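You operate a simulated robot arm through the tools that you are given. There is no shell and no other tool.

The job below is to be done with a simulated robot arm. You get a single attempt, and the scene is never put back.

Task
Put things in order on the laundry counter top. At the end: the orange stubby brush stands where the clear tumbler stood; the pink stick stands on top of the green soap bar; the clear tumbler stands where the beige carton (marked "Wipes") stood; the beige carton is on the purple coaster; whatever was shut is shut again. Leave all else as you found it, and nothing knocked over.

Only the result counts: the job must be done as asked and must still hold three seconds after the hand-in. Knocking over, shifting, dropping, spilling or breaking anything else fails it.

Robot
A 6-joint arm with a two-finger gripper, fixed in place. Base frame: the origin is at the foot of the arm, x ahead of it, y to its left, z up; the work surface is at about z = 0. Lengths are in cm, angles in rad, forces in N, time in s.
With the tool pointing down near the work surface it reaches from about 18 to 48 cm from the base axis. Its first joint turns from -1.152 to 1.152 rad. Payload 1.76 kg.
The TCP is the grasp point between the finger pads, 2.9 cm short of the fingertips. In the tool frame z runs along the fingers and y along their closing line. The gripper opens to 8.2 cm; its body begins 5.8 cm behind the TCP.
Orientation is that of the tool frame in the base frame, as [roll, pitch, yaw] about the fixed x, y, z axes, in that order (R = Rz(yaw) Ry(pitch) Rx(roll)). With the fingers straight down and closing along the base's y, the tool's x points along the base's -x, its y along +y and its z along -z.

Tools
- The arm moves only by the tool play_rows. Its arguments are lists of equal length, an entry for each row: "xyz": the shift along the tool's x, y, z in units of 40 mm (1.0 is 40 mm), a list of three; "turn": the turn, a rotation vector about the tool's x, y, z in units of 6 degrees (1.0 is 6 degrees), a list of three; "grip": the gripper command, from -1 (fully open) to 1 (shut), values between in proportion. In form: {"xyz": [[tx, ty, tz], ...], "turn": [[wx, wy, wz], ...], "grip": [grip, ...]}. A call has 1 to 20 rows; each row shifts and turns the commanded pose from where the row before left it, along the tool's axes as they then stand. A call with a number of a shift or a turn outside -1 to 1 is refused whole. A row lasts 0.2 s, in which the tool goes at most 5 cm and 0.15 rad; a call with a longer step from one row to the next is refused whole, and so is a gripper value outside its range. Where a pose cannot be reached the arm comes as near as it can. A force on the tool above 40 N (or 10 N above the force at the start of the call, whichever is more), or a blocked arm, ends the call early, and 0.2 s more pass. Each finger travels about 20.35 cm/s and halts on what it meets, pressing with about 34 N; the grip force reading is that of the motor and also rises with nothing between the fingers. The clock runs only during rows and for 0.2 s after the last one: add rows that do not move to give the fingers time. The reply holds the time, the measured pose of the TCP, the force on the tool along the base axes, the opening and the grip force, in the units named above and with some noise, with the torque about the TCP (base axes, N m) and any sound that the robot's microphone picked up, and new pictures: "views" is both (left out), scene, wrist or none.
- Cameras (640 x 400 px; columns grow to the right, rows downward): "scene" is fixed at [5.9, 33.66, 42.28]; the picture's right is [-0.72, -0.69, 0.00], its down [-0.41, 0.43, -0.80] and it looks along [0.56, -0.58, -0.60] (base axes); focal length 252 px, centre (320, 200). "wrist" rides on the gripper at [7.9, 0.4, -9] in the tool frame; the picture's right is [-0.05, 1.00, 0.00], its down [-0.71, -0.04, -0.71] and it looks along [-0.71, -0.04, 0.71] (tool axes); focal length 256 px, centre (320, 200). There is no depth. A picture from a camera that has moved, and an enlarged one, comes with that camera's place and axes in the base frame and with its lens.
- enlarge(camera, box): a new picture of the part [left, top, right, bottom] of that camera's present view, enlarged. The clock stands still meanwhile.
- sign_off(): hands the job in; it is judged then, once.

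Places have to be worked out from the pictures, the camera data and where the tool is seen. Open the gripper and draw the arm clear of the work before you hand the job in, unless the task says otherwise.

The tools are called after "Request:" as name(argument=value, ...) on one line, values as JSON. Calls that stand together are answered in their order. play_rows: Moves the arm, as the interface text tells. Its arguments: {"type":"object","properties":{"xyz":{"type":"array"},"turn":{"type":"array"},"grip":{"type":"array"},"views":{"type":"string","enum":["both","scene","wrist","none"]}},"required":["xyz","turn","grip"]} The other tools are called the same way: enlarge (camera, box) takes an enlarged picture of a part of a camera's view; sign_off () hands the job in.

At the start:

```text
t: 0.0
eef_pos: [29.52, 1.61, 25.62]
tcp_rot: [-3.14, 0.0, -3.141]
force: [-0.2, -0.4, -0.8]
ft_torque: [-0.01, -0.01, 0.04]
grip_width: 8.22
gripper_force: 0.0
```

scene: 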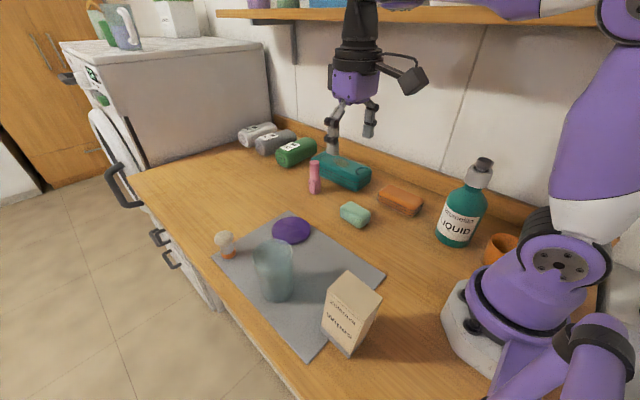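
wrist: 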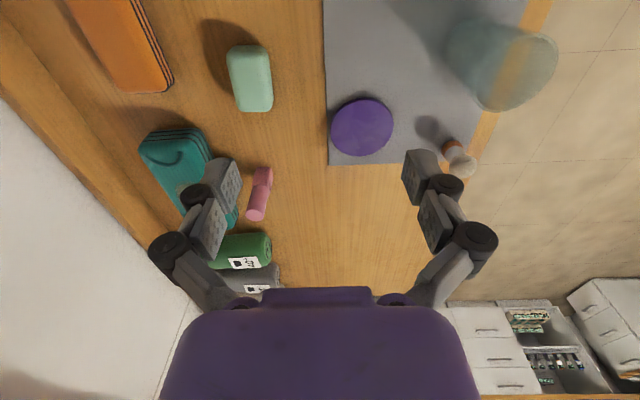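

The scene shows a tumbler, carton, brush, coaster, pink stick and green soap on the counter. I'll enlarge both views to fix where the objects are.

Request:
enlarge(camera="scene", box=[200, 200, 400, 360])

Request:
enlarge(camera="scene", box=[230, 110, 530, 270])

Request:
enlarge(camera="wrist", box=[200, 0, 600, 250])

Request:
enlarge(camera="scene", box=[0, 0, 300, 310])

```text
2.50 times, centred on (300, 280) of scene
camera zoom: at [5.9, 33.66, 42.28], right [-0.72, -0.69, 0.0], down [-0.41, 0.43, -0.8], along [0.56, -0.58, -0.6], focal length 630 px, centre (370, 0)
```

zoom: 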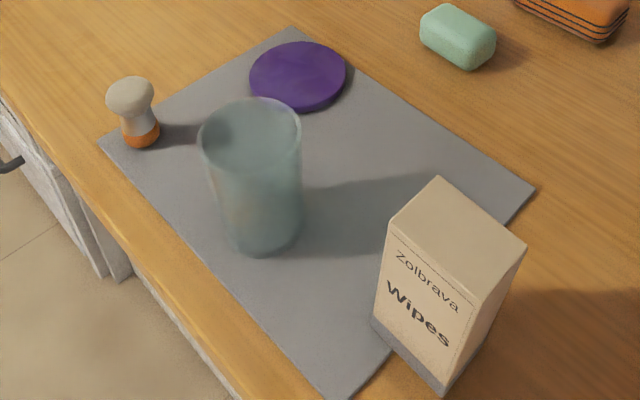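

```text
2.13 times, centred on (380, 190) of scene
camera zoom: at [5.9, 33.66, 42.28], right [-0.72, -0.69, 0.0], down [-0.41, 0.43, -0.8], along [0.56, -0.58, -0.6], focal length 537 px, centre (192, 221)
```

zoom: 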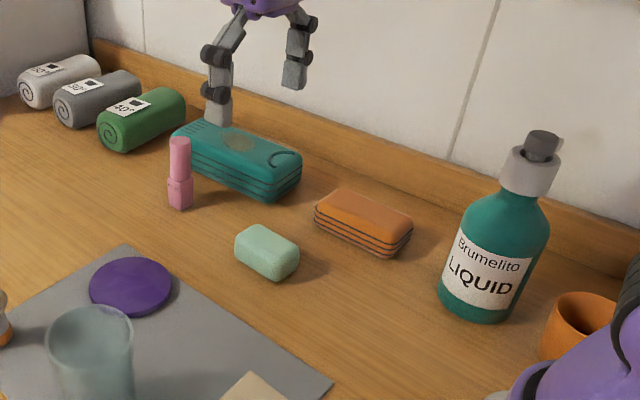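

```text
1.60 times, centred on (400, 125) of wrist
camera zoom: at [21.72, 2.01, 34.63], right [0.05, 1.0, 0.0], down [0.71, -0.04, 0.71], along [0.71, -0.04, -0.71], focal length 410 px, centre (192, 320)
```

zoom: 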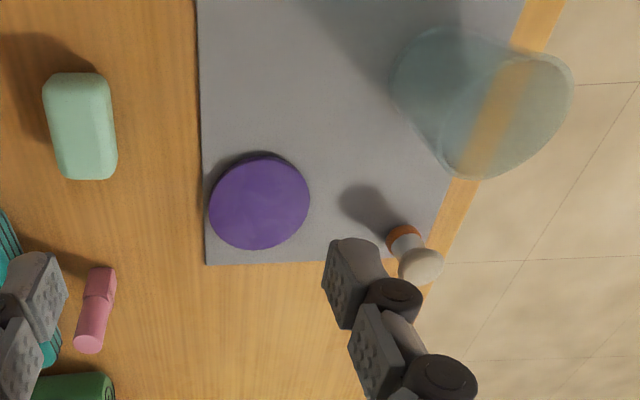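

```text
1.29 times, centred on (150, 155) of scene
camera zoom: at [5.9, 33.66, 42.28], right [-0.72, -0.69, 0.0], down [-0.41, 0.43, -0.8], along [0.56, -0.58, -0.6], focal length 325 px, centre (539, 258)
```

zoom: 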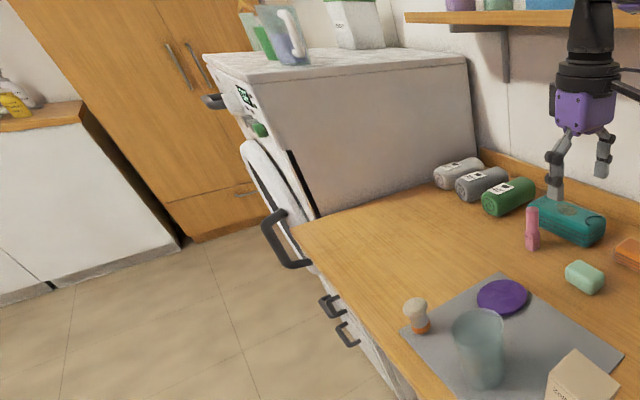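

I estimate carton ≈ (17, 16) and about 10.5 tall, tumbler ≈ (30, 19), coaster ≈ (41.7, 6.5), brush ≈ (45.5, 21), stick ≈ (49.5, -9.3) and soap ≈ (33.4, -8). I'll move high over the carton/tumbler area so the wrist camera can refine these.

Request:
play_rows(xyz=[[0.476, 0.62, -0.12], [0.476, 0.62, -0.12], [0.476, 0.62, -0.12], [0.476, 0.62, -0.12], [0.476, 0.62, -0.12], [0, 0, 0]], turn=[[0, 0, 0], [0, 0, 0], [0, 0, 0], [0, 0, 0], [0, 0, 0], [0, 0, 0]], grip=[-1, -1, -1, -1, -1, -1])

```text
t: 1.4
eef_pos: [19.93, 13.83, 27.99]
tcp_rot: [-3.141, 0.0, 3.141]
force: [0.2, 0.5, -0.7]
ft_torque: [-0.05, -0.01, 0.02]
grip_width: 8.2
gripper_force: 0.0
camera wrist: at [12.07, 14.31, 36.97], right [0.05, 1.0, 0.0], down [0.71, -0.04, 0.71], along [0.71, -0.04, -0.71], focal length 256 px, centre (320, 200)
```

scene: 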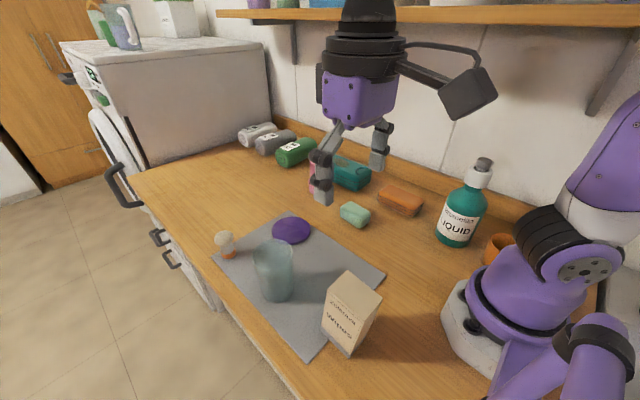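
wrist: 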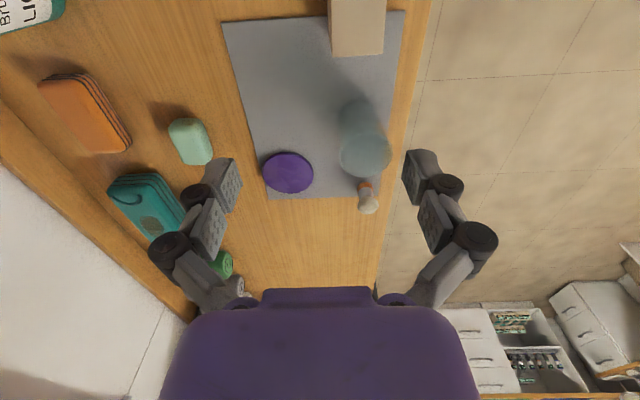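

The wrist view now shows carton, tumbler, coaster and brush together. I'll enlarge it to measure them.

Request:
enlarge(camera="wrist", box=[240, 0, 440, 125])

Request:
enlarge(camera="wrist", box=[240, 90, 440, 215])

Request:
enlarge(camera="wrist", box=[20, 50, 260, 200])

Request:
enlarge(camera="scene", box=[300, 250, 400, 370])

```text
3.20 times, centred on (340, 62) of wrist
camera zoom: at [12.07, 14.31, 36.97], right [0.05, 1.0, 0.0], down [0.71, -0.04, 0.71], along [0.71, -0.04, -0.71], focal length 819 px, centre (256, 640)
```

zoom: 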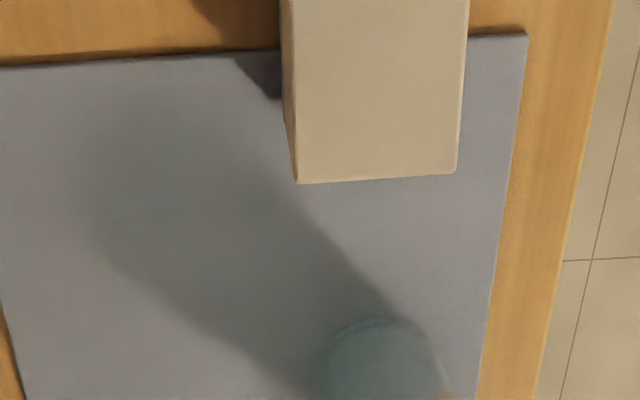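

```text
3.20 times, centred on (340, 152) of wrist
camera zoom: at [12.07, 14.31, 36.97], right [0.05, 1.0, 0.0], down [0.71, -0.04, 0.71], along [0.71, -0.04, -0.71], focal length 819 px, centre (256, 352)
```

zoom: 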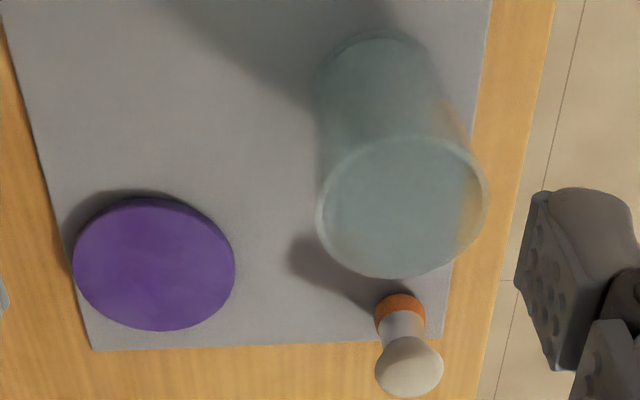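

```text
2.67 times, centred on (140, 125) of wrist
camera zoom: at [12.07, 14.31, 36.97], right [0.05, 1.0, 0.0], down [0.71, -0.04, 0.71], along [0.71, -0.04, -0.71], focal length 683 px, centre (800, 400)
```

zoom: 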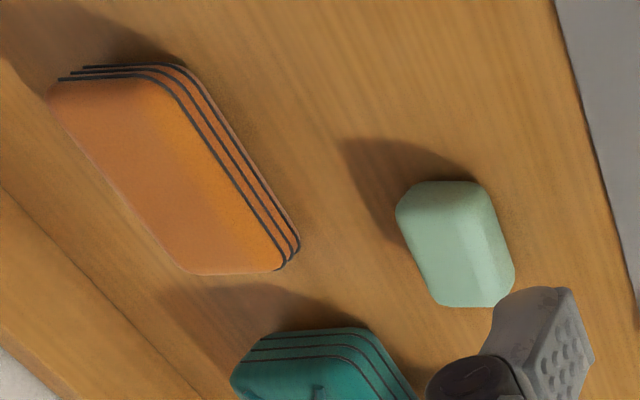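

```text
3.33 times, centred on (350, 310) of scene
camera zoom: at [5.9, 33.67, 42.28], right [-0.72, -0.69, 0.0], down [-0.41, 0.43, -0.8], along [0.56, -0.58, -0.6], focal length 840 px, centre (220, -167)
```

zoom: 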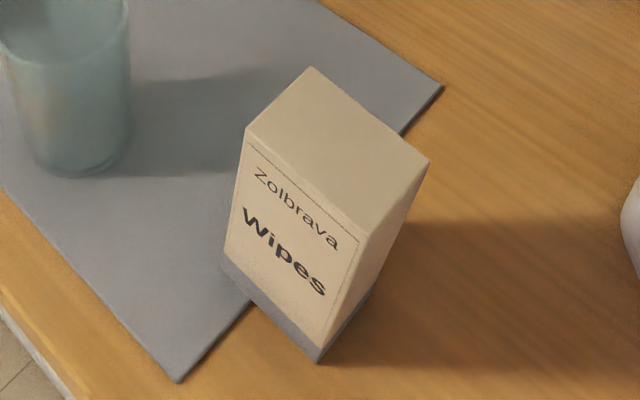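

Triangulating the carton's top corners between the two cameras puts the top near z≈13.8, but its base looks offset from that. I'll enlarge more closely to see whether it leans on the mat edge.

Request:
enlarge(camera="scene", box=[310, 310, 374, 364])

Request:
enlarge(camera="scene", box=[310, 262, 390, 312])

Request:
enlarge(camera="wrist", box=[320, 0, 416, 60])

Request:
enlarge(camera="scene", box=[205, 220, 309, 310])

```text
7.41 times, centred on (342, 337) of scene
camera zoom: at [5.9, 33.67, 42.28], right [-0.72, -0.69, 0.0], down [-0.41, 0.43, -0.8], along [0.56, -0.58, -0.6], focal length 1866 px, centre (157, -815)
```

zoom: 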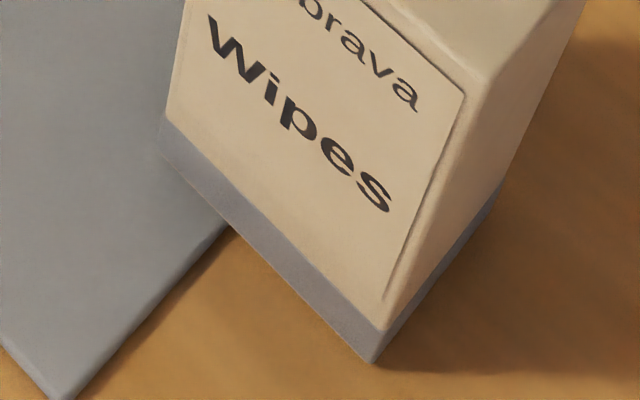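

```text
8.00 times, centred on (350, 287) of scene
camera zoom: at [5.9, 33.67, 42.28], right [-0.72, -0.69, 0.0], down [-0.41, 0.43, -0.8], along [0.56, -0.58, -0.6], focal length 2015 px, centre (80, -496)
```

zoom: 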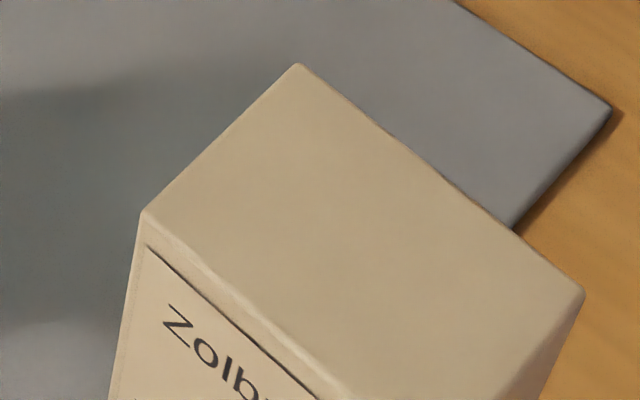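

```text
6.67 times, centred on (368, 30) of wrist
camera zoom: at [12.07, 14.31, 36.97], right [0.05, 1.0, 0.0], down [0.71, -0.04, 0.71], along [0.71, -0.04, -0.71], focal length 1707 px, centre (0, 1333)
```

zoom: 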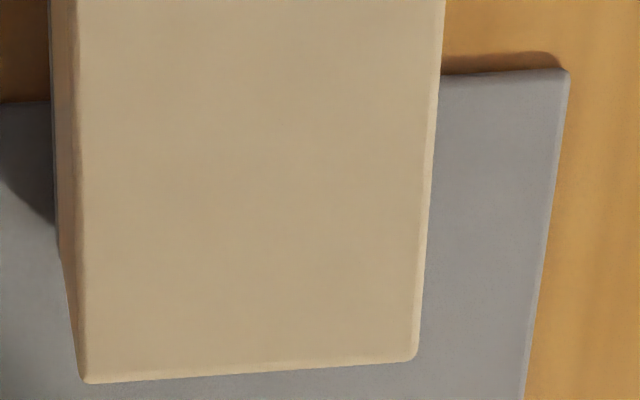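

```text
4.44 times, centred on (257, 265) of scene
camera zoom: at [5.9, 33.67, 42.28], right [-0.72, -0.69, 0.0], down [-0.41, 0.43, -0.8], along [0.56, -0.58, -0.6], focal length 1119 px, centre (600, -89)
```

zoom: 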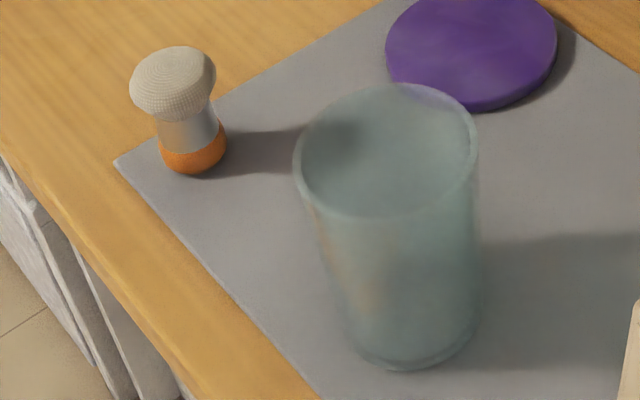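

The carton is propped on the mat's edge (mat ≈0.4 thick, near edge at x≈18.1), so it leans about 0.1 rad toward -x. It is roughly 6×4.1×13.3, with its base centre at about (17, 16.9). I'll go above it, match the lean and check with the cameras.

Request:
play_rows(xyz=[[0.404, 0.26, 0.733], [0.404, 0.26, 0.733], [0.404, 0.26, 0.733], [0, 0, 0], [0, 0, 0]], turn=[[0, 0, 0], [0, 0, 0], [0, 0, 0], [0, -0.955, 0], [0, 0, 0]], grip=[-1, -1, -1, -1, -1])

```text
t: 2.6
eef_pos: [15.43, 16.85, 19.23]
tcp_rot: [3.141, 0.101, -3.14]
force: [0.4, 0.5, -0.1]
ft_torque: [0.0, 0.01, -0.03]
grip_width: 8.2
gripper_force: 0.0
camera wrist: at [6.62, 17.26, 27.42], right [0.05, 1.0, 0.01], down [0.63, -0.04, 0.77], along [0.77, -0.04, -0.63], focal length 256 px, centre (320, 200)
```

scene: 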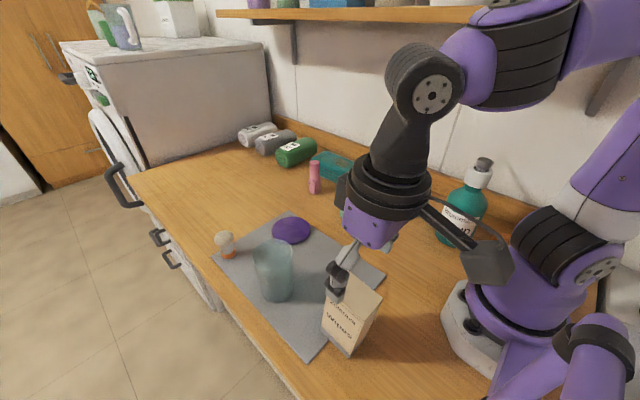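
wrist: 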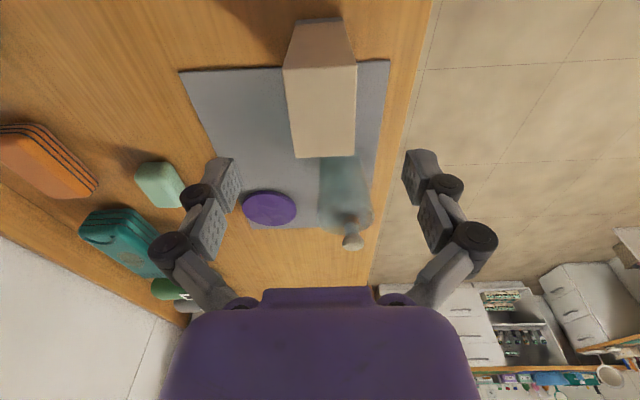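

Tool is aligned above the carton, whose top centre is at y≈17.0. I'll shift slightly and descend along the leaning axis with the fingers open.

Request:
play_rows(xyz=[[0.08, 0.04, 0.4], [0, 0, 0.7], [0, 0, 0.7], [0, 0, 0.7], [0, 0, 0]], turn=[[0, 0, 0], [0, 0, 0], [0, 0, 0], [0, 0, 0], [0, 0, 0]], grip=[-1, -1, -1, -1, -1])

```text
t: 3.8
eef_pos: [15.98, 17.11, 9.13]
tcp_rot: [-3.14, 0.1, -3.141]
force: [0.5, 0.3, -0.1]
ft_torque: [0.0, -0.01, 0.05]
grip_width: 8.17
gripper_force: 0.0
camera wrist: at [7.13, 17.5, 17.36], right [0.05, 1.0, 0.01], down [0.63, -0.04, 0.77], along [0.77, -0.04, -0.63], focal length 256 px, centre (320, 200)
```

scene: 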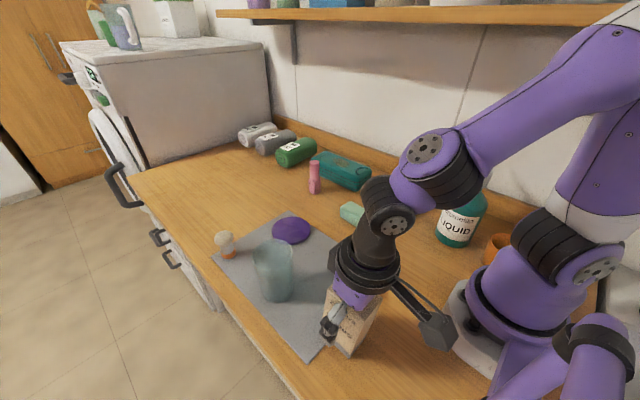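
wrist: 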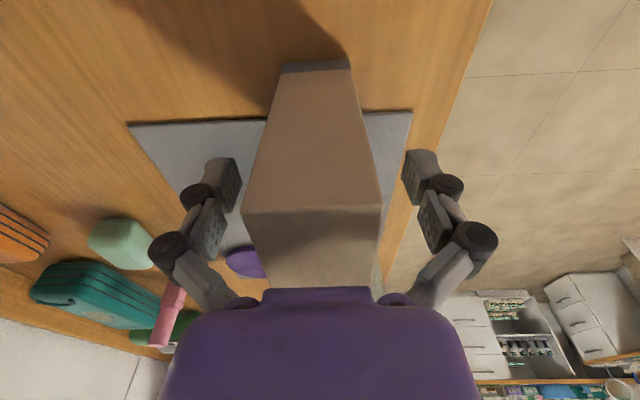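

The carton lies between the fingers with about 2 cm clearance each side and its top is below the palm. I'll close in stages.

Request:
play_rows(xyz=[[0, 0, 0], [0, 0, 0], [0, 0, 0], [0, 0, 0], [0, 0, 0]], turn=[[0, 0, 0], [0, 0, 0], [0, 0, 0], [0, 0, 0], [0, 0, 0]], grip=[-0.4, -0.1, 0.1, 0.5, 0.8])

```text
t: 5.0
eef_pos: [15.93, 17.03, 9.23]
tcp_rot: [3.141, 0.101, -3.14]
force: [-1.0, -1.4, 6.3]
ft_torque: [0.0, 0.0, -0.03]
grip_width: 4.15
gripper_force: 34.0
camera wrist: at [7.13, 17.51, 17.4], right [0.05, 1.0, 0.01], down [0.63, -0.04, 0.77], along [0.77, -0.04, -0.63], focal length 256 px, centre (320, 200)
```

scene: 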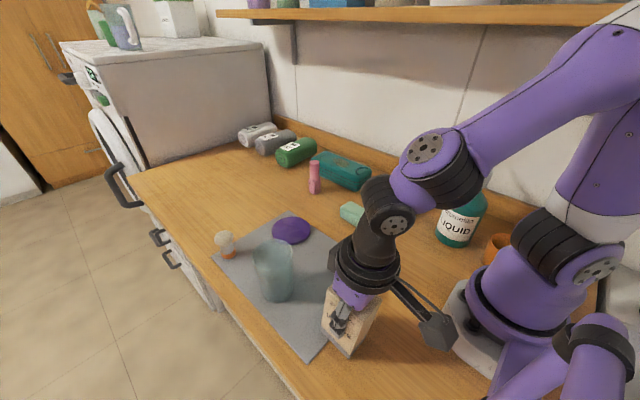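
wrist: 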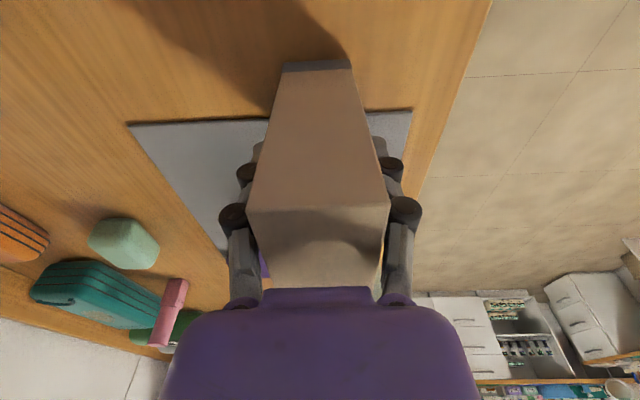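

Gripped at 4.15 cm width. I'll lift it 8 cm along the tool axis and straighten the tool to vertical.

Request:
play_rows(xyz=[[0, 0, -0.4], [0, 0, -0.8], [0, 0, -0.8], [0, 0, 0], [0, 0, 0], [0, 0, 0]], turn=[[0, 0, 0], [0, 0, 0], [0, 0, 0], [0, 0.48, 0], [0, 0.475, 0], [0, 0, 0]], grip=[0.8, 0.8, 0.8, 0.8, 0.8, 0.8])

```text
t: 6.4
eef_pos: [15.19, 17.28, 17.14]
tcp_rot: [-3.141, 0.0, -3.142]
force: [0.3, 0.5, -0.8]
ft_torque: [0.01, -0.02, 0.02]
grip_width: 4.09
gripper_force: 34.0
camera wrist: at [7.3, 17.7, 26.17], right [0.05, 1.0, 0.0], down [0.71, -0.04, 0.71], along [0.71, -0.04, -0.71], focal length 256 px, centre (320, 200)
```

scene: 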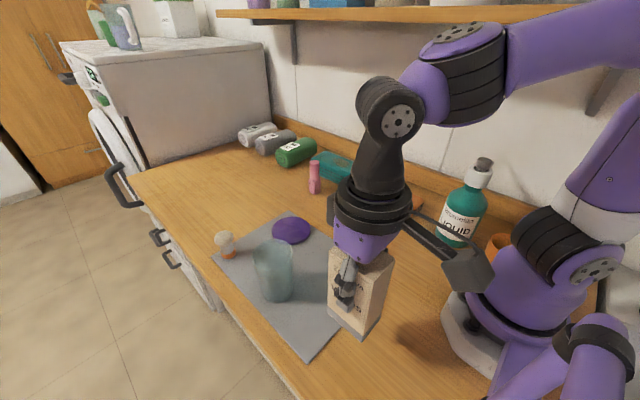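
wrist: 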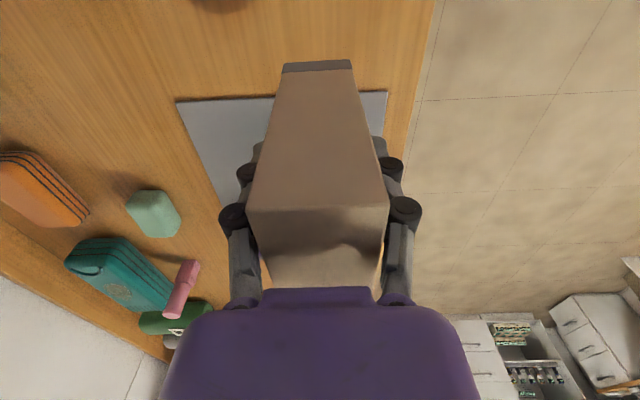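

The carton is held upright. I'll carry it around the tumbler, via (22, 8), to above the coaster at about (41.1, 7.2).

Request:
play_rows(xyz=[[-0.57, -0.77, 0], [-0.57, -0.77, 0], [-0.57, -0.77, 0], [-0.8, -0.05, 0], [-0.8, -0.04, 0], [-0.8, -0.04, 0], [-0.8, -0.04, 0], [-0.8, -0.04, 0], [-0.77, 0, 0], [0, 0, 0], [0, 0, 0]], turn=[[0, 0, 0], [0, 0, 0], [0, 0, 0], [0, 0, 0], [0, 0, 0], [0, 0, 0], [0, 0, 0], [0, 0, 0], [0, 0, 0], [0, 0, 0], [0, 0, 0]], grip=[0.8, 0.8, 0.8, 0.8, 0.8, 0.8, 0.8, 0.8, 0.8, 0.8, 0.8])

```text
t: 8.8
eef_pos: [41.12, 7.1, 17.2]
tcp_rot: [-3.141, 0.001, -3.139]
force: [-0.3, -0.2, 1.3]
ft_torque: [-0.02, -0.02, 0.06]
grip_width: 4.12
gripper_force: 34.0
camera wrist: at [33.22, 7.45, 26.12], right [0.05, 1.0, 0.0], down [0.71, -0.04, 0.71], along [0.71, -0.04, -0.71], focal length 256 px, centre (320, 200)
```

scene: 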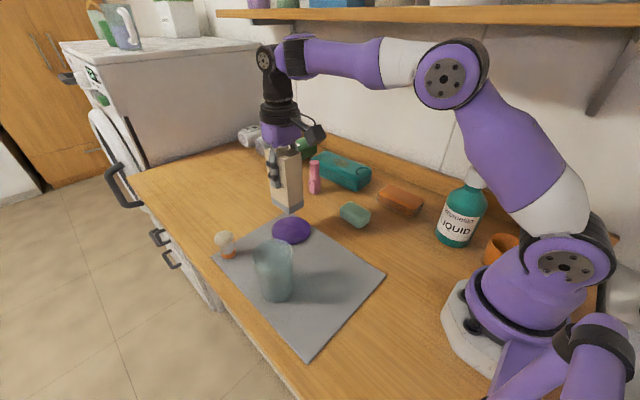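
wrist: 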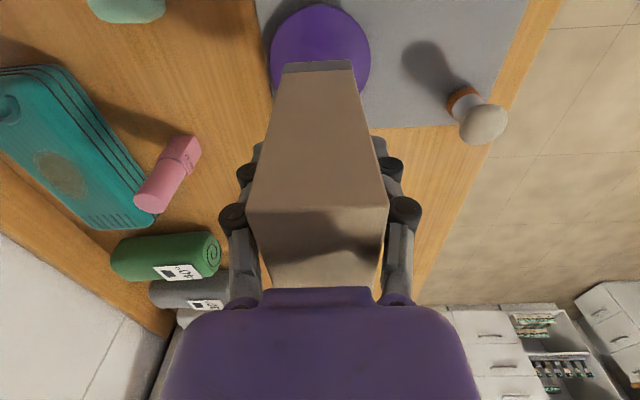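

The coaster centres at about (41.0, 7.2) directly below. I'll lower to just above contact.

Request:
play_rows(xyz=[[0.04, 0.02, 0.5], [0, 0, 0.5], [0, 0, 0.45], [0, 0, 0.2], [0, 0, 0]], turn=[[0, 0, 0], [0, 0, 0], [0, 0, 0], [0, 0, 0], [0, 0, 0]], grip=[0.8, 0.8, 0.8, 0.8, 0.8])

```text
t: 10.0
eef_pos: [40.9, 7.29, 10.55]
tcp_rot: [-3.14, -0.002, -3.14]
force: [0.4, 0.1, -1.1]
ft_torque: [0.0, 0.03, 0.0]
grip_width: 4.12
gripper_force: 34.2
camera wrist: at [32.95, 7.69, 19.53], right [0.05, 1.0, 0.0], down [0.71, -0.04, 0.71], along [0.71, -0.04, -0.71], focal length 256 px, centre (320, 200)
```

scene: 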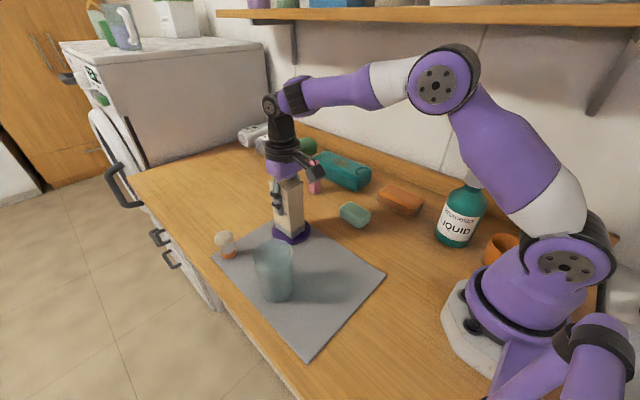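
wrist: 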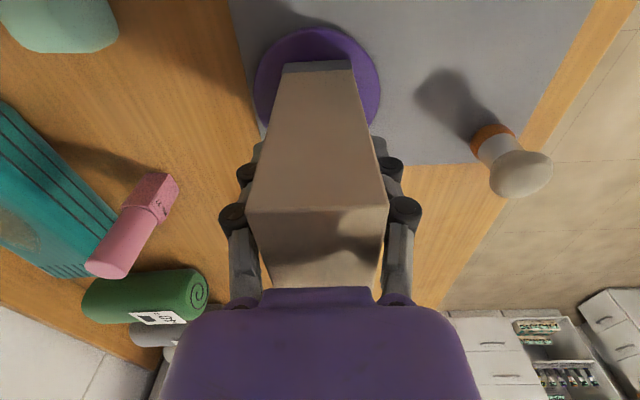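

Carton is just above the coaster, well centred. I'll lower in small steps and watch the force.

Request:
play_rows(xyz=[[0, 0, 0.05], [0, 0, 0.05], [0, 0, 0]], turn=[[0, 0, 0], [0, 0, 0], [0, 0, 0]], grip=[0.8, 0.8, 0.8])

Request:
enlarge(camera="scene", box=[240, 160, 340, 260])

```text
t: 10.8
eef_pos: [40.95, 7.24, 10.18]
tcp_rot: [-3.14, 0.002, 3.141]
force: [-4.6, -1.4, 17.9]
ft_torque: [0.05, 0.55, 0.05]
grip_width: 4.12
gripper_force: 34.3
camera wrist: at [32.98, 7.65, 19.24], right [0.05, 1.0, 0.0], down [0.71, -0.04, 0.71], along [0.71, -0.04, -0.71], focal length 256 px, centre (320, 200)
```

scene: 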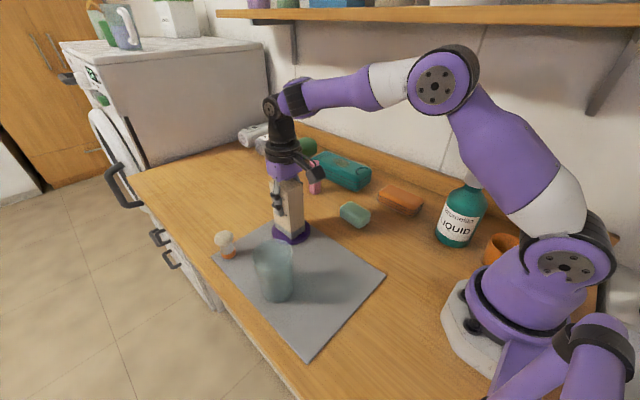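
wrist: 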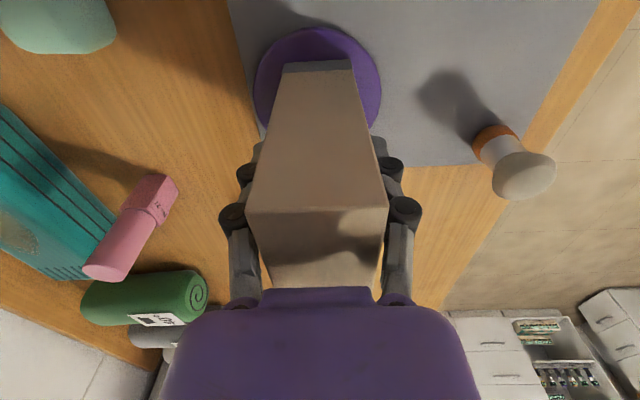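

```text
4.00 times, centred on (290, 210) of scene
camera zoom: at [5.89, 33.66, 42.28], right [-0.72, -0.69, 0.0], down [-0.41, 0.43, -0.8], along [0.56, -0.58, -0.6], focal length 1008 px, centre (440, 160)
```

zoom: 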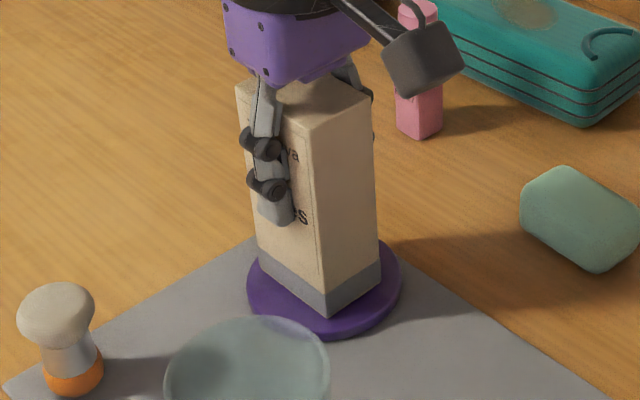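

Contact at 18 N, so the carton sits on the coaster. I'll ease the pressure, open, then retreat straight up.

Request:
play_rows(xyz=[[0, 0, -0.02], [0, 0, 0], [0, 0, 0], [0, 0, 0], [0, 0, -0.3], [0, 0, -0.8], [0, 0, -0.8], [0, 0, -0.8], [0, 0, 0]], turn=[[0, 0, 0], [0, 0, 0], [0, 0, 0], [0, 0, 0], [0, 0, 0], [0, 0, 0], [0, 0, 0], [0, 0, 0], [0, 0, 0]], grip=[0.5, -0.2, -0.7, -1, -1, -1, -1, -1, -1])

Request:
enlarge(camera="scene", box=[200, 160, 340, 310])

```text
t: 12.8
eef_pos: [40.94, 7.29, 21.14]
tcp_rot: [-3.141, -0.001, -3.14]
force: [0.1, -1.2, -0.1]
ft_torque: [0.01, 0.0, -0.01]
grip_width: 8.19
gripper_force: 0.0
camera wrist: at [32.94, 7.74, 30.21], right [0.05, 1.0, 0.0], down [0.71, -0.04, 0.71], along [0.71, -0.04, -0.71], focal length 256 px, centre (320, 200)
```

scene: 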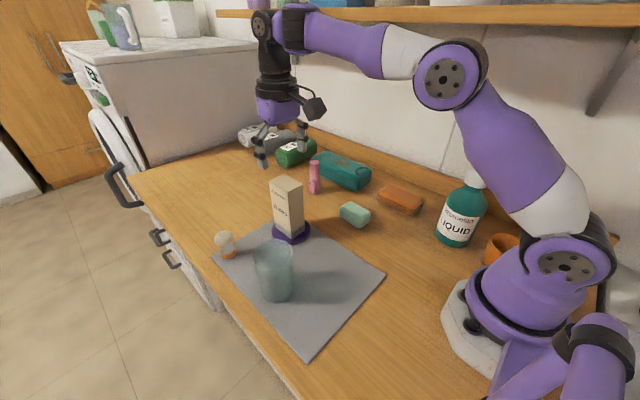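
wrist: 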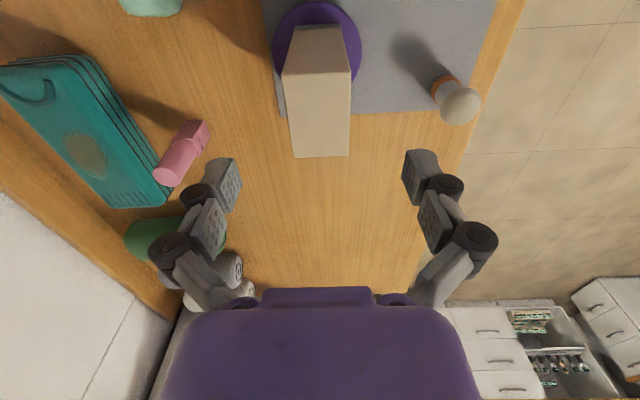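

```text
2.67 times, centred on (270, 235) of scene
camera zoom: at [5.9, 33.66, 42.28], right [-0.72, -0.69, 0.0], down [-0.41, 0.43, -0.8], along [0.56, -0.58, -0.6], focal length 672 px, centre (453, 107)
```

zoom: 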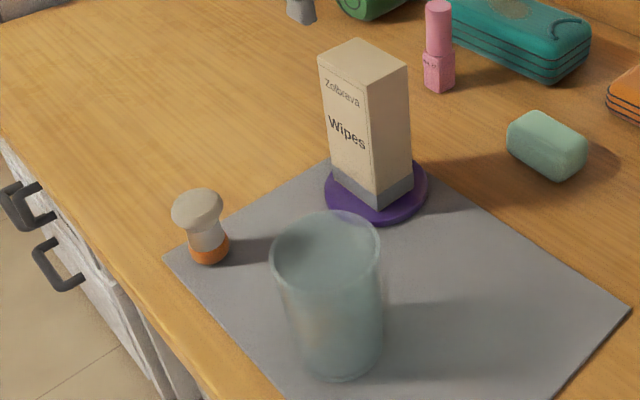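

The carton stands upright on the coaster. Next is the tumbler: I'll move above it at about (30.1, 18.9) and re-measure.

Request:
play_rows(xyz=[[0.68, 0.725, -0.05], [0.68, 0.725, -0.05], [0.68, 0.725, -0.05], [0.67, 0.725, -0.05], [0, 0, 0]], turn=[[0, 0, 0], [0, 0, 0], [0, 0, 0], [0, 0, 0], [0, 0, 0]], grip=[-1, -1, -1, -1, -1])

Request:
enlarge(camera="wrist", box=[240, 60, 400, 160])

```text
t: 14.0
eef_pos: [30.16, 18.95, 21.9]
tcp_rot: [3.141, 0.001, -3.141]
force: [0.2, 0.6, -0.2]
ft_torque: [0.0, 0.0, 0.0]
grip_width: 8.2
gripper_force: 0.0
camera wrist: at [22.19, 19.44, 30.97], right [0.05, 1.0, 0.0], down [0.71, -0.04, 0.71], along [0.71, -0.04, -0.71], focal length 256 px, centre (320, 200)
```

scene: 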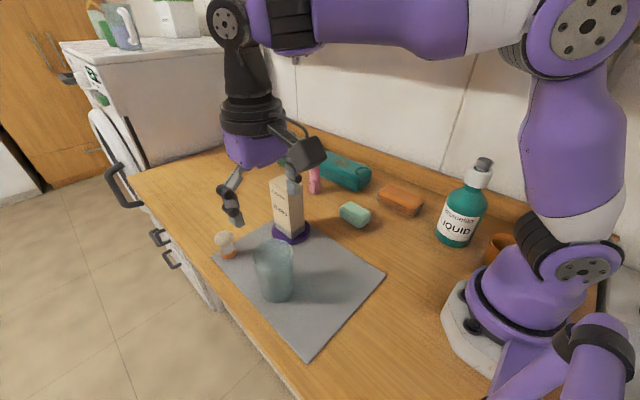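
wrist: 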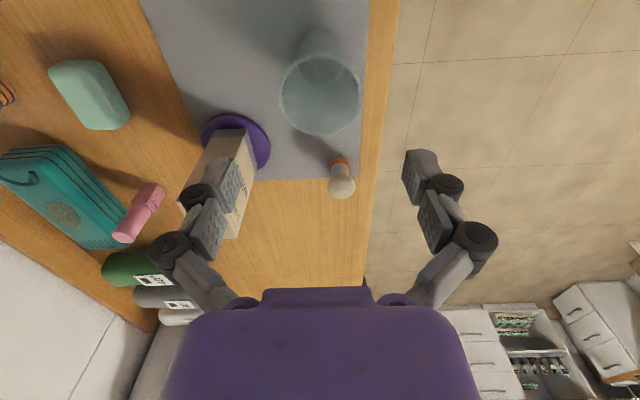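

```text
4.00 times, centred on (320, 110) of wrist
camera zoom: at [22.19, 19.44, 30.97], right [0.05, 1.0, 0.0], down [0.71, -0.04, 0.71], along [0.71, -0.04, -0.71], focal length 1024 px, centre (320, 560)
```

zoom: 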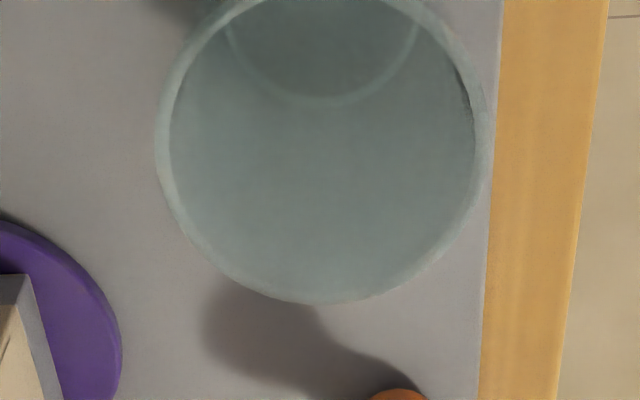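

Triangulating the rim gives centre ≈ (30.7, 19.1), height ≈ 10.9, diameter ≈ 6.35. I'll correct the offset and drop to just above the rim to check.

Request:
play_rows(xyz=[[-0.135, 0.04, 0.6], [0, 0, 0.6], [0, 0, 0.6], [0, 0, 0]], turn=[[0, 0, 0], [0, 0, 0], [0, 0, 0], [0, 0, 0]], grip=[-1, -1, -1, -1])

```text
t: 15.0
eef_pos: [30.6, 18.96, 14.61]
tcp_rot: [3.141, 0.002, -3.14]
force: [-0.4, 0.0, 0.2]
ft_torque: [0.02, 0.01, 0.02]
grip_width: 8.18
gripper_force: 0.1
camera wrist: at [22.54, 19.48, 23.6], right [0.05, 1.0, 0.0], down [0.71, -0.04, 0.71], along [0.71, -0.04, -0.71], focal length 256 px, centre (320, 200)
```

scene: 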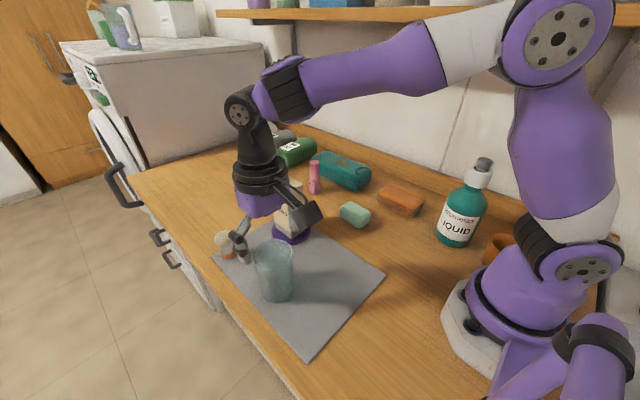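
wrist: 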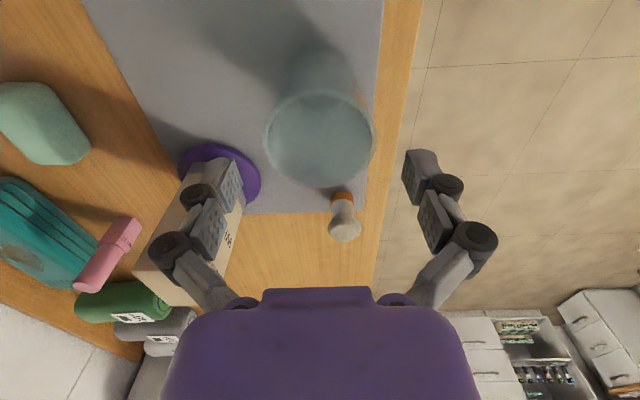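

The rim centre is at about (30.4, 19.0), nicely between the fingers. I'll descend to grasp height.

Request:
play_rows(xyz=[[0, 0.01, 0.5], [0, 0, 0.5], [0, 0, 0.5], [0, 0, 0.3], [0, 0, 0]], turn=[[0, 0, 0], [0, 0, 0], [0, 0, 0], [0, 0, 0], [0, 0, 0]], grip=[-1, -1, -1, -1, -1])

```text
t: 16.2
eef_pos: [30.65, 19.26, 7.53]
tcp_rot: [-3.141, 0.0, 3.141]
force: [0.5, -0.3, -0.2]
ft_torque: [0.01, 0.0, -0.01]
grip_width: 8.19
gripper_force: 0.1
camera wrist: at [22.72, 19.66, 16.51], right [0.05, 1.0, 0.0], down [0.71, -0.04, 0.71], along [0.71, -0.04, -0.71], focal length 256 px, centre (320, 200)
```

scene: 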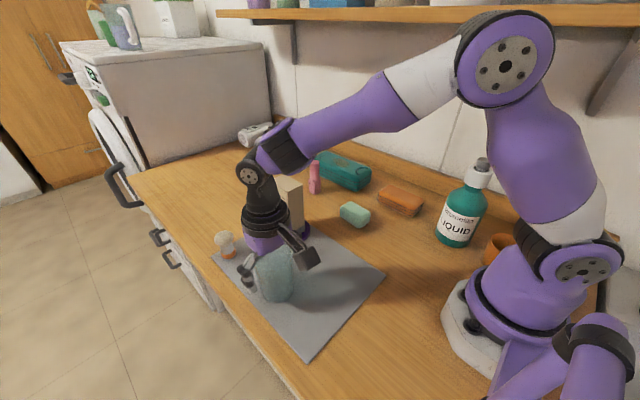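
wrist: 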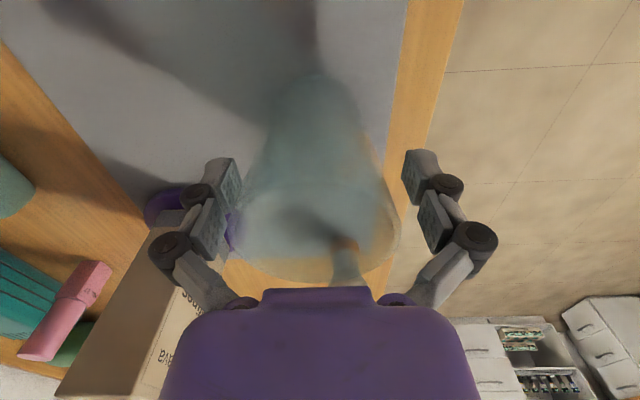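

The tumbler is centred between the fingers. I'll close gently in stages and watch the width and force.

Request:
play_rows(xyz=[[0, 0, 0], [0, 0, 0], [0, 0, 0], [0, 0, 0]], turn=[[0, 0, 0], [0, 0, 0], [0, 0, 0], [0, 0, 0]], grip=[-0.7, -0.5, -0.35, -0.3], views="wrist")

```text
t: 17.2
eef_pos: [30.65, 19.22, 7.55]
tcp_rot: [3.141, 0.0, -3.14]
force: [-1.1, -3.7, 5.6]
ft_torque: [0.02, 0.0, 0.03]
grip_width: 6.79
gripper_force: 34.0
camera wrist: at [22.73, 19.65, 16.55], right [0.05, 1.0, 0.0], down [0.71, -0.04, 0.71], along [0.71, -0.04, -0.71], focal length 256 px, centre (320, 200)
```

wrist: 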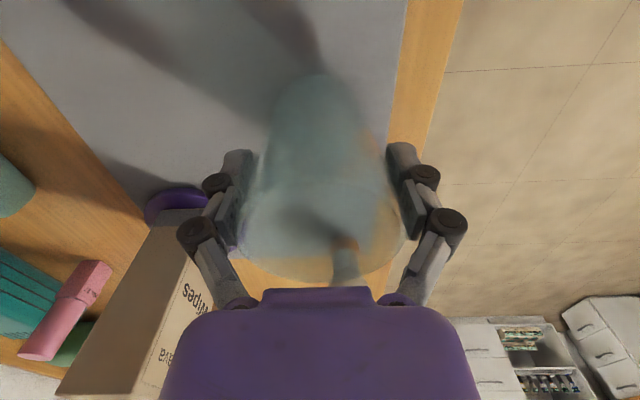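

The tumbler is held at 6.8 cm with 34 N. I'll lift straight up and check that it follows.

Request:
play_rows(xyz=[[0, 0, -0.2], [0, 0, -0.6], [0, 0, -0.6], [0, 0, -0.6], [0, 0, 0]], turn=[[0, 0, 0], [0, 0, 0], [0, 0, 0], [0, 0, 0], [0, 0, 0]], grip=[-0.3, -0.3, -0.3, -0.3, -0.3])

```text
t: 18.4
eef_pos: [30.4, 18.93, 15.41]
tcp_rot: [-3.141, 0.001, -3.14]
force: [-1.1, 0.2, 0.5]
ft_torque: [0.0, 0.0, 0.02]
grip_width: 5.31
gripper_force: 0.0
camera wrist: at [22.54, 19.41, 24.45], right [0.05, 1.0, 0.0], down [0.71, -0.04, 0.71], along [0.71, -0.04, -0.71], focal length 256 px, centre (320, 200)
```

scene: 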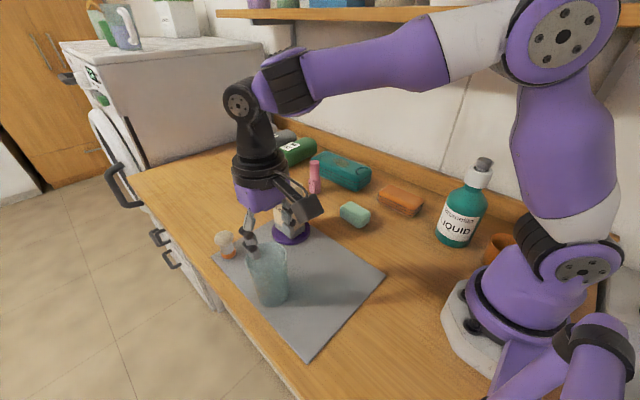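
wrist: 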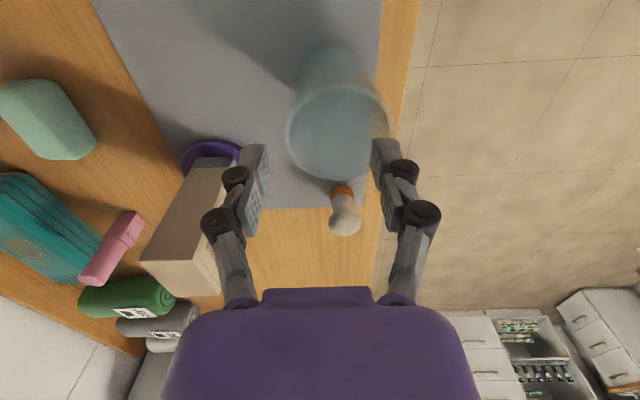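

The tumbler slipped out of the grip and the fingers are now at 5.3. I'll check that it's still standing and where it is.

Request:
enlarge(camera="scene", box=[205, 220, 309, 310])

Request:
enlarge(camera="wrist", box=[260, 40, 420, 240])

```text
4.44 times, centred on (257, 265) of scene
camera zoom: at [5.9, 33.66, 42.28], right [-0.72, -0.69, 0.0], down [-0.41, 0.43, -0.8], along [0.56, -0.58, -0.6], focal length 1119 px, centre (600, -89)
```

zoom: 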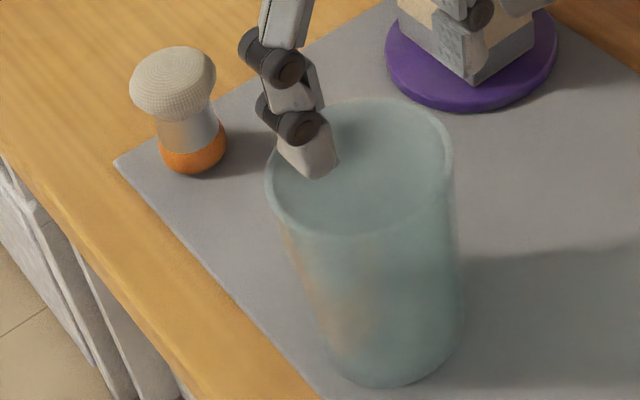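

```text
2.00 times, centred on (340, 140) of wrist
camera zoom: at [22.54, 19.41, 24.45], right [0.05, 1.0, 0.0], down [0.71, -0.04, 0.71], along [0.71, -0.04, -0.71], focal length 512 px, centre (280, 320)
```

zoom: 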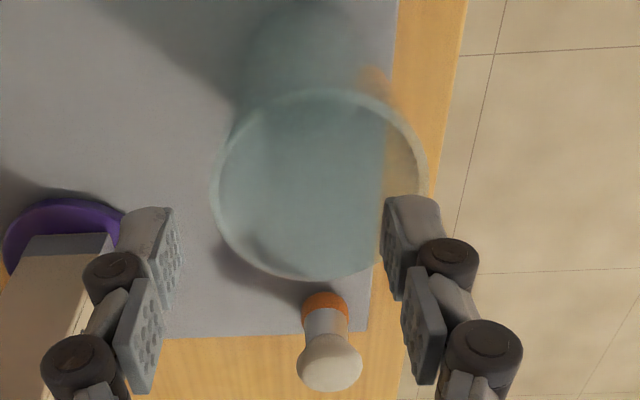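

The tumbler is still standing upright, shifted to about (30.7, 20.2); the pads had only touched its rim high up on the finger. I'll open, re-centre, and grip so the rim sits at the pad centre.

Request:
play_rows(xyz=[[0, 0, -0.1], [0, 0.15, 0], [-0.04, 0.16, 0], [0, 0, 0]], turn=[[0, 0, 0], [0, 0, 0], [0, 0, 0], [0, 0, 0]], grip=[-1, -1, -1, -1])

Request:
enlarge(camera="wrist", box=[240, 70, 400, 220])

Request:
enlarge(camera="scene", box=[205, 220, 309, 310])

```text
t: 19.4
eef_pos: [30.71, 20.39, 15.77]
tcp_rot: [3.14, -0.001, -3.14]
force: [-0.2, 0.1, -0.2]
ft_torque: [0.03, -0.01, 0.01]
grip_width: 8.22
gripper_force: 0.0
camera wrist: at [22.82, 20.75, 24.82], right [0.05, 1.0, 0.0], down [0.71, -0.04, 0.71], along [0.71, -0.04, -0.71], focal length 256 px, centre (320, 200)
```

scene: 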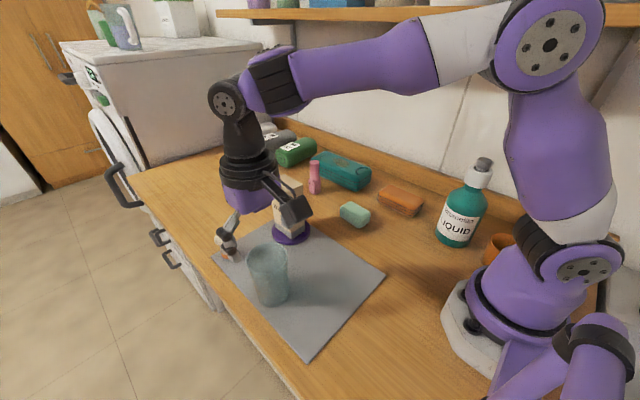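
wrist: 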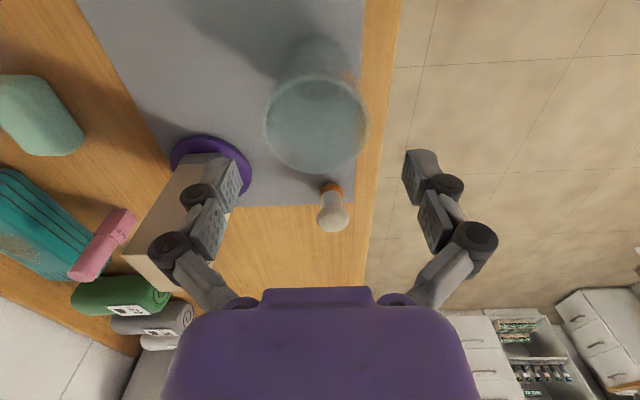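

```text
2.67 times, centred on (320, 145) of wrist
camera zoom: at [22.82, 20.75, 24.82], right [0.05, 1.0, 0.0], down [0.71, -0.04, 0.71], along [0.71, -0.04, -0.71], focal length 683 px, centre (320, 347)
```

zoom: 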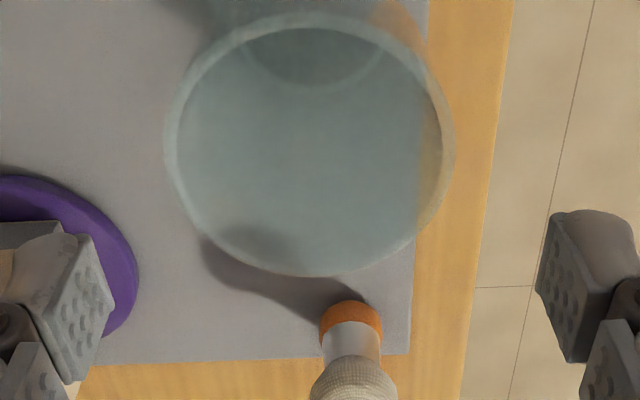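

```text
4.44 times, centred on (257, 265) of scene
camera zoom: at [5.9, 33.66, 42.28], right [-0.72, -0.69, 0.0], down [-0.41, 0.43, -0.8], along [0.56, -0.58, -0.6], focal length 1119 px, centre (600, -89)
```

zoom: 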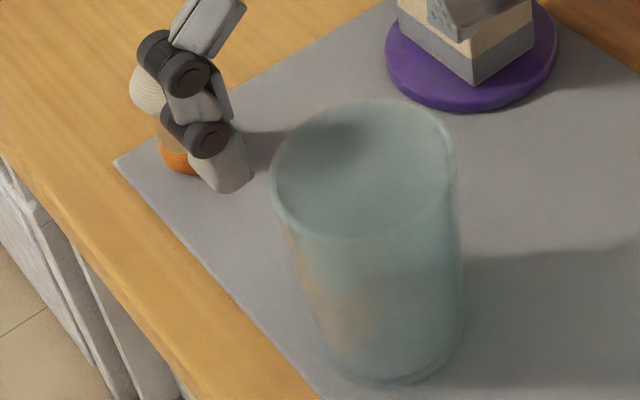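

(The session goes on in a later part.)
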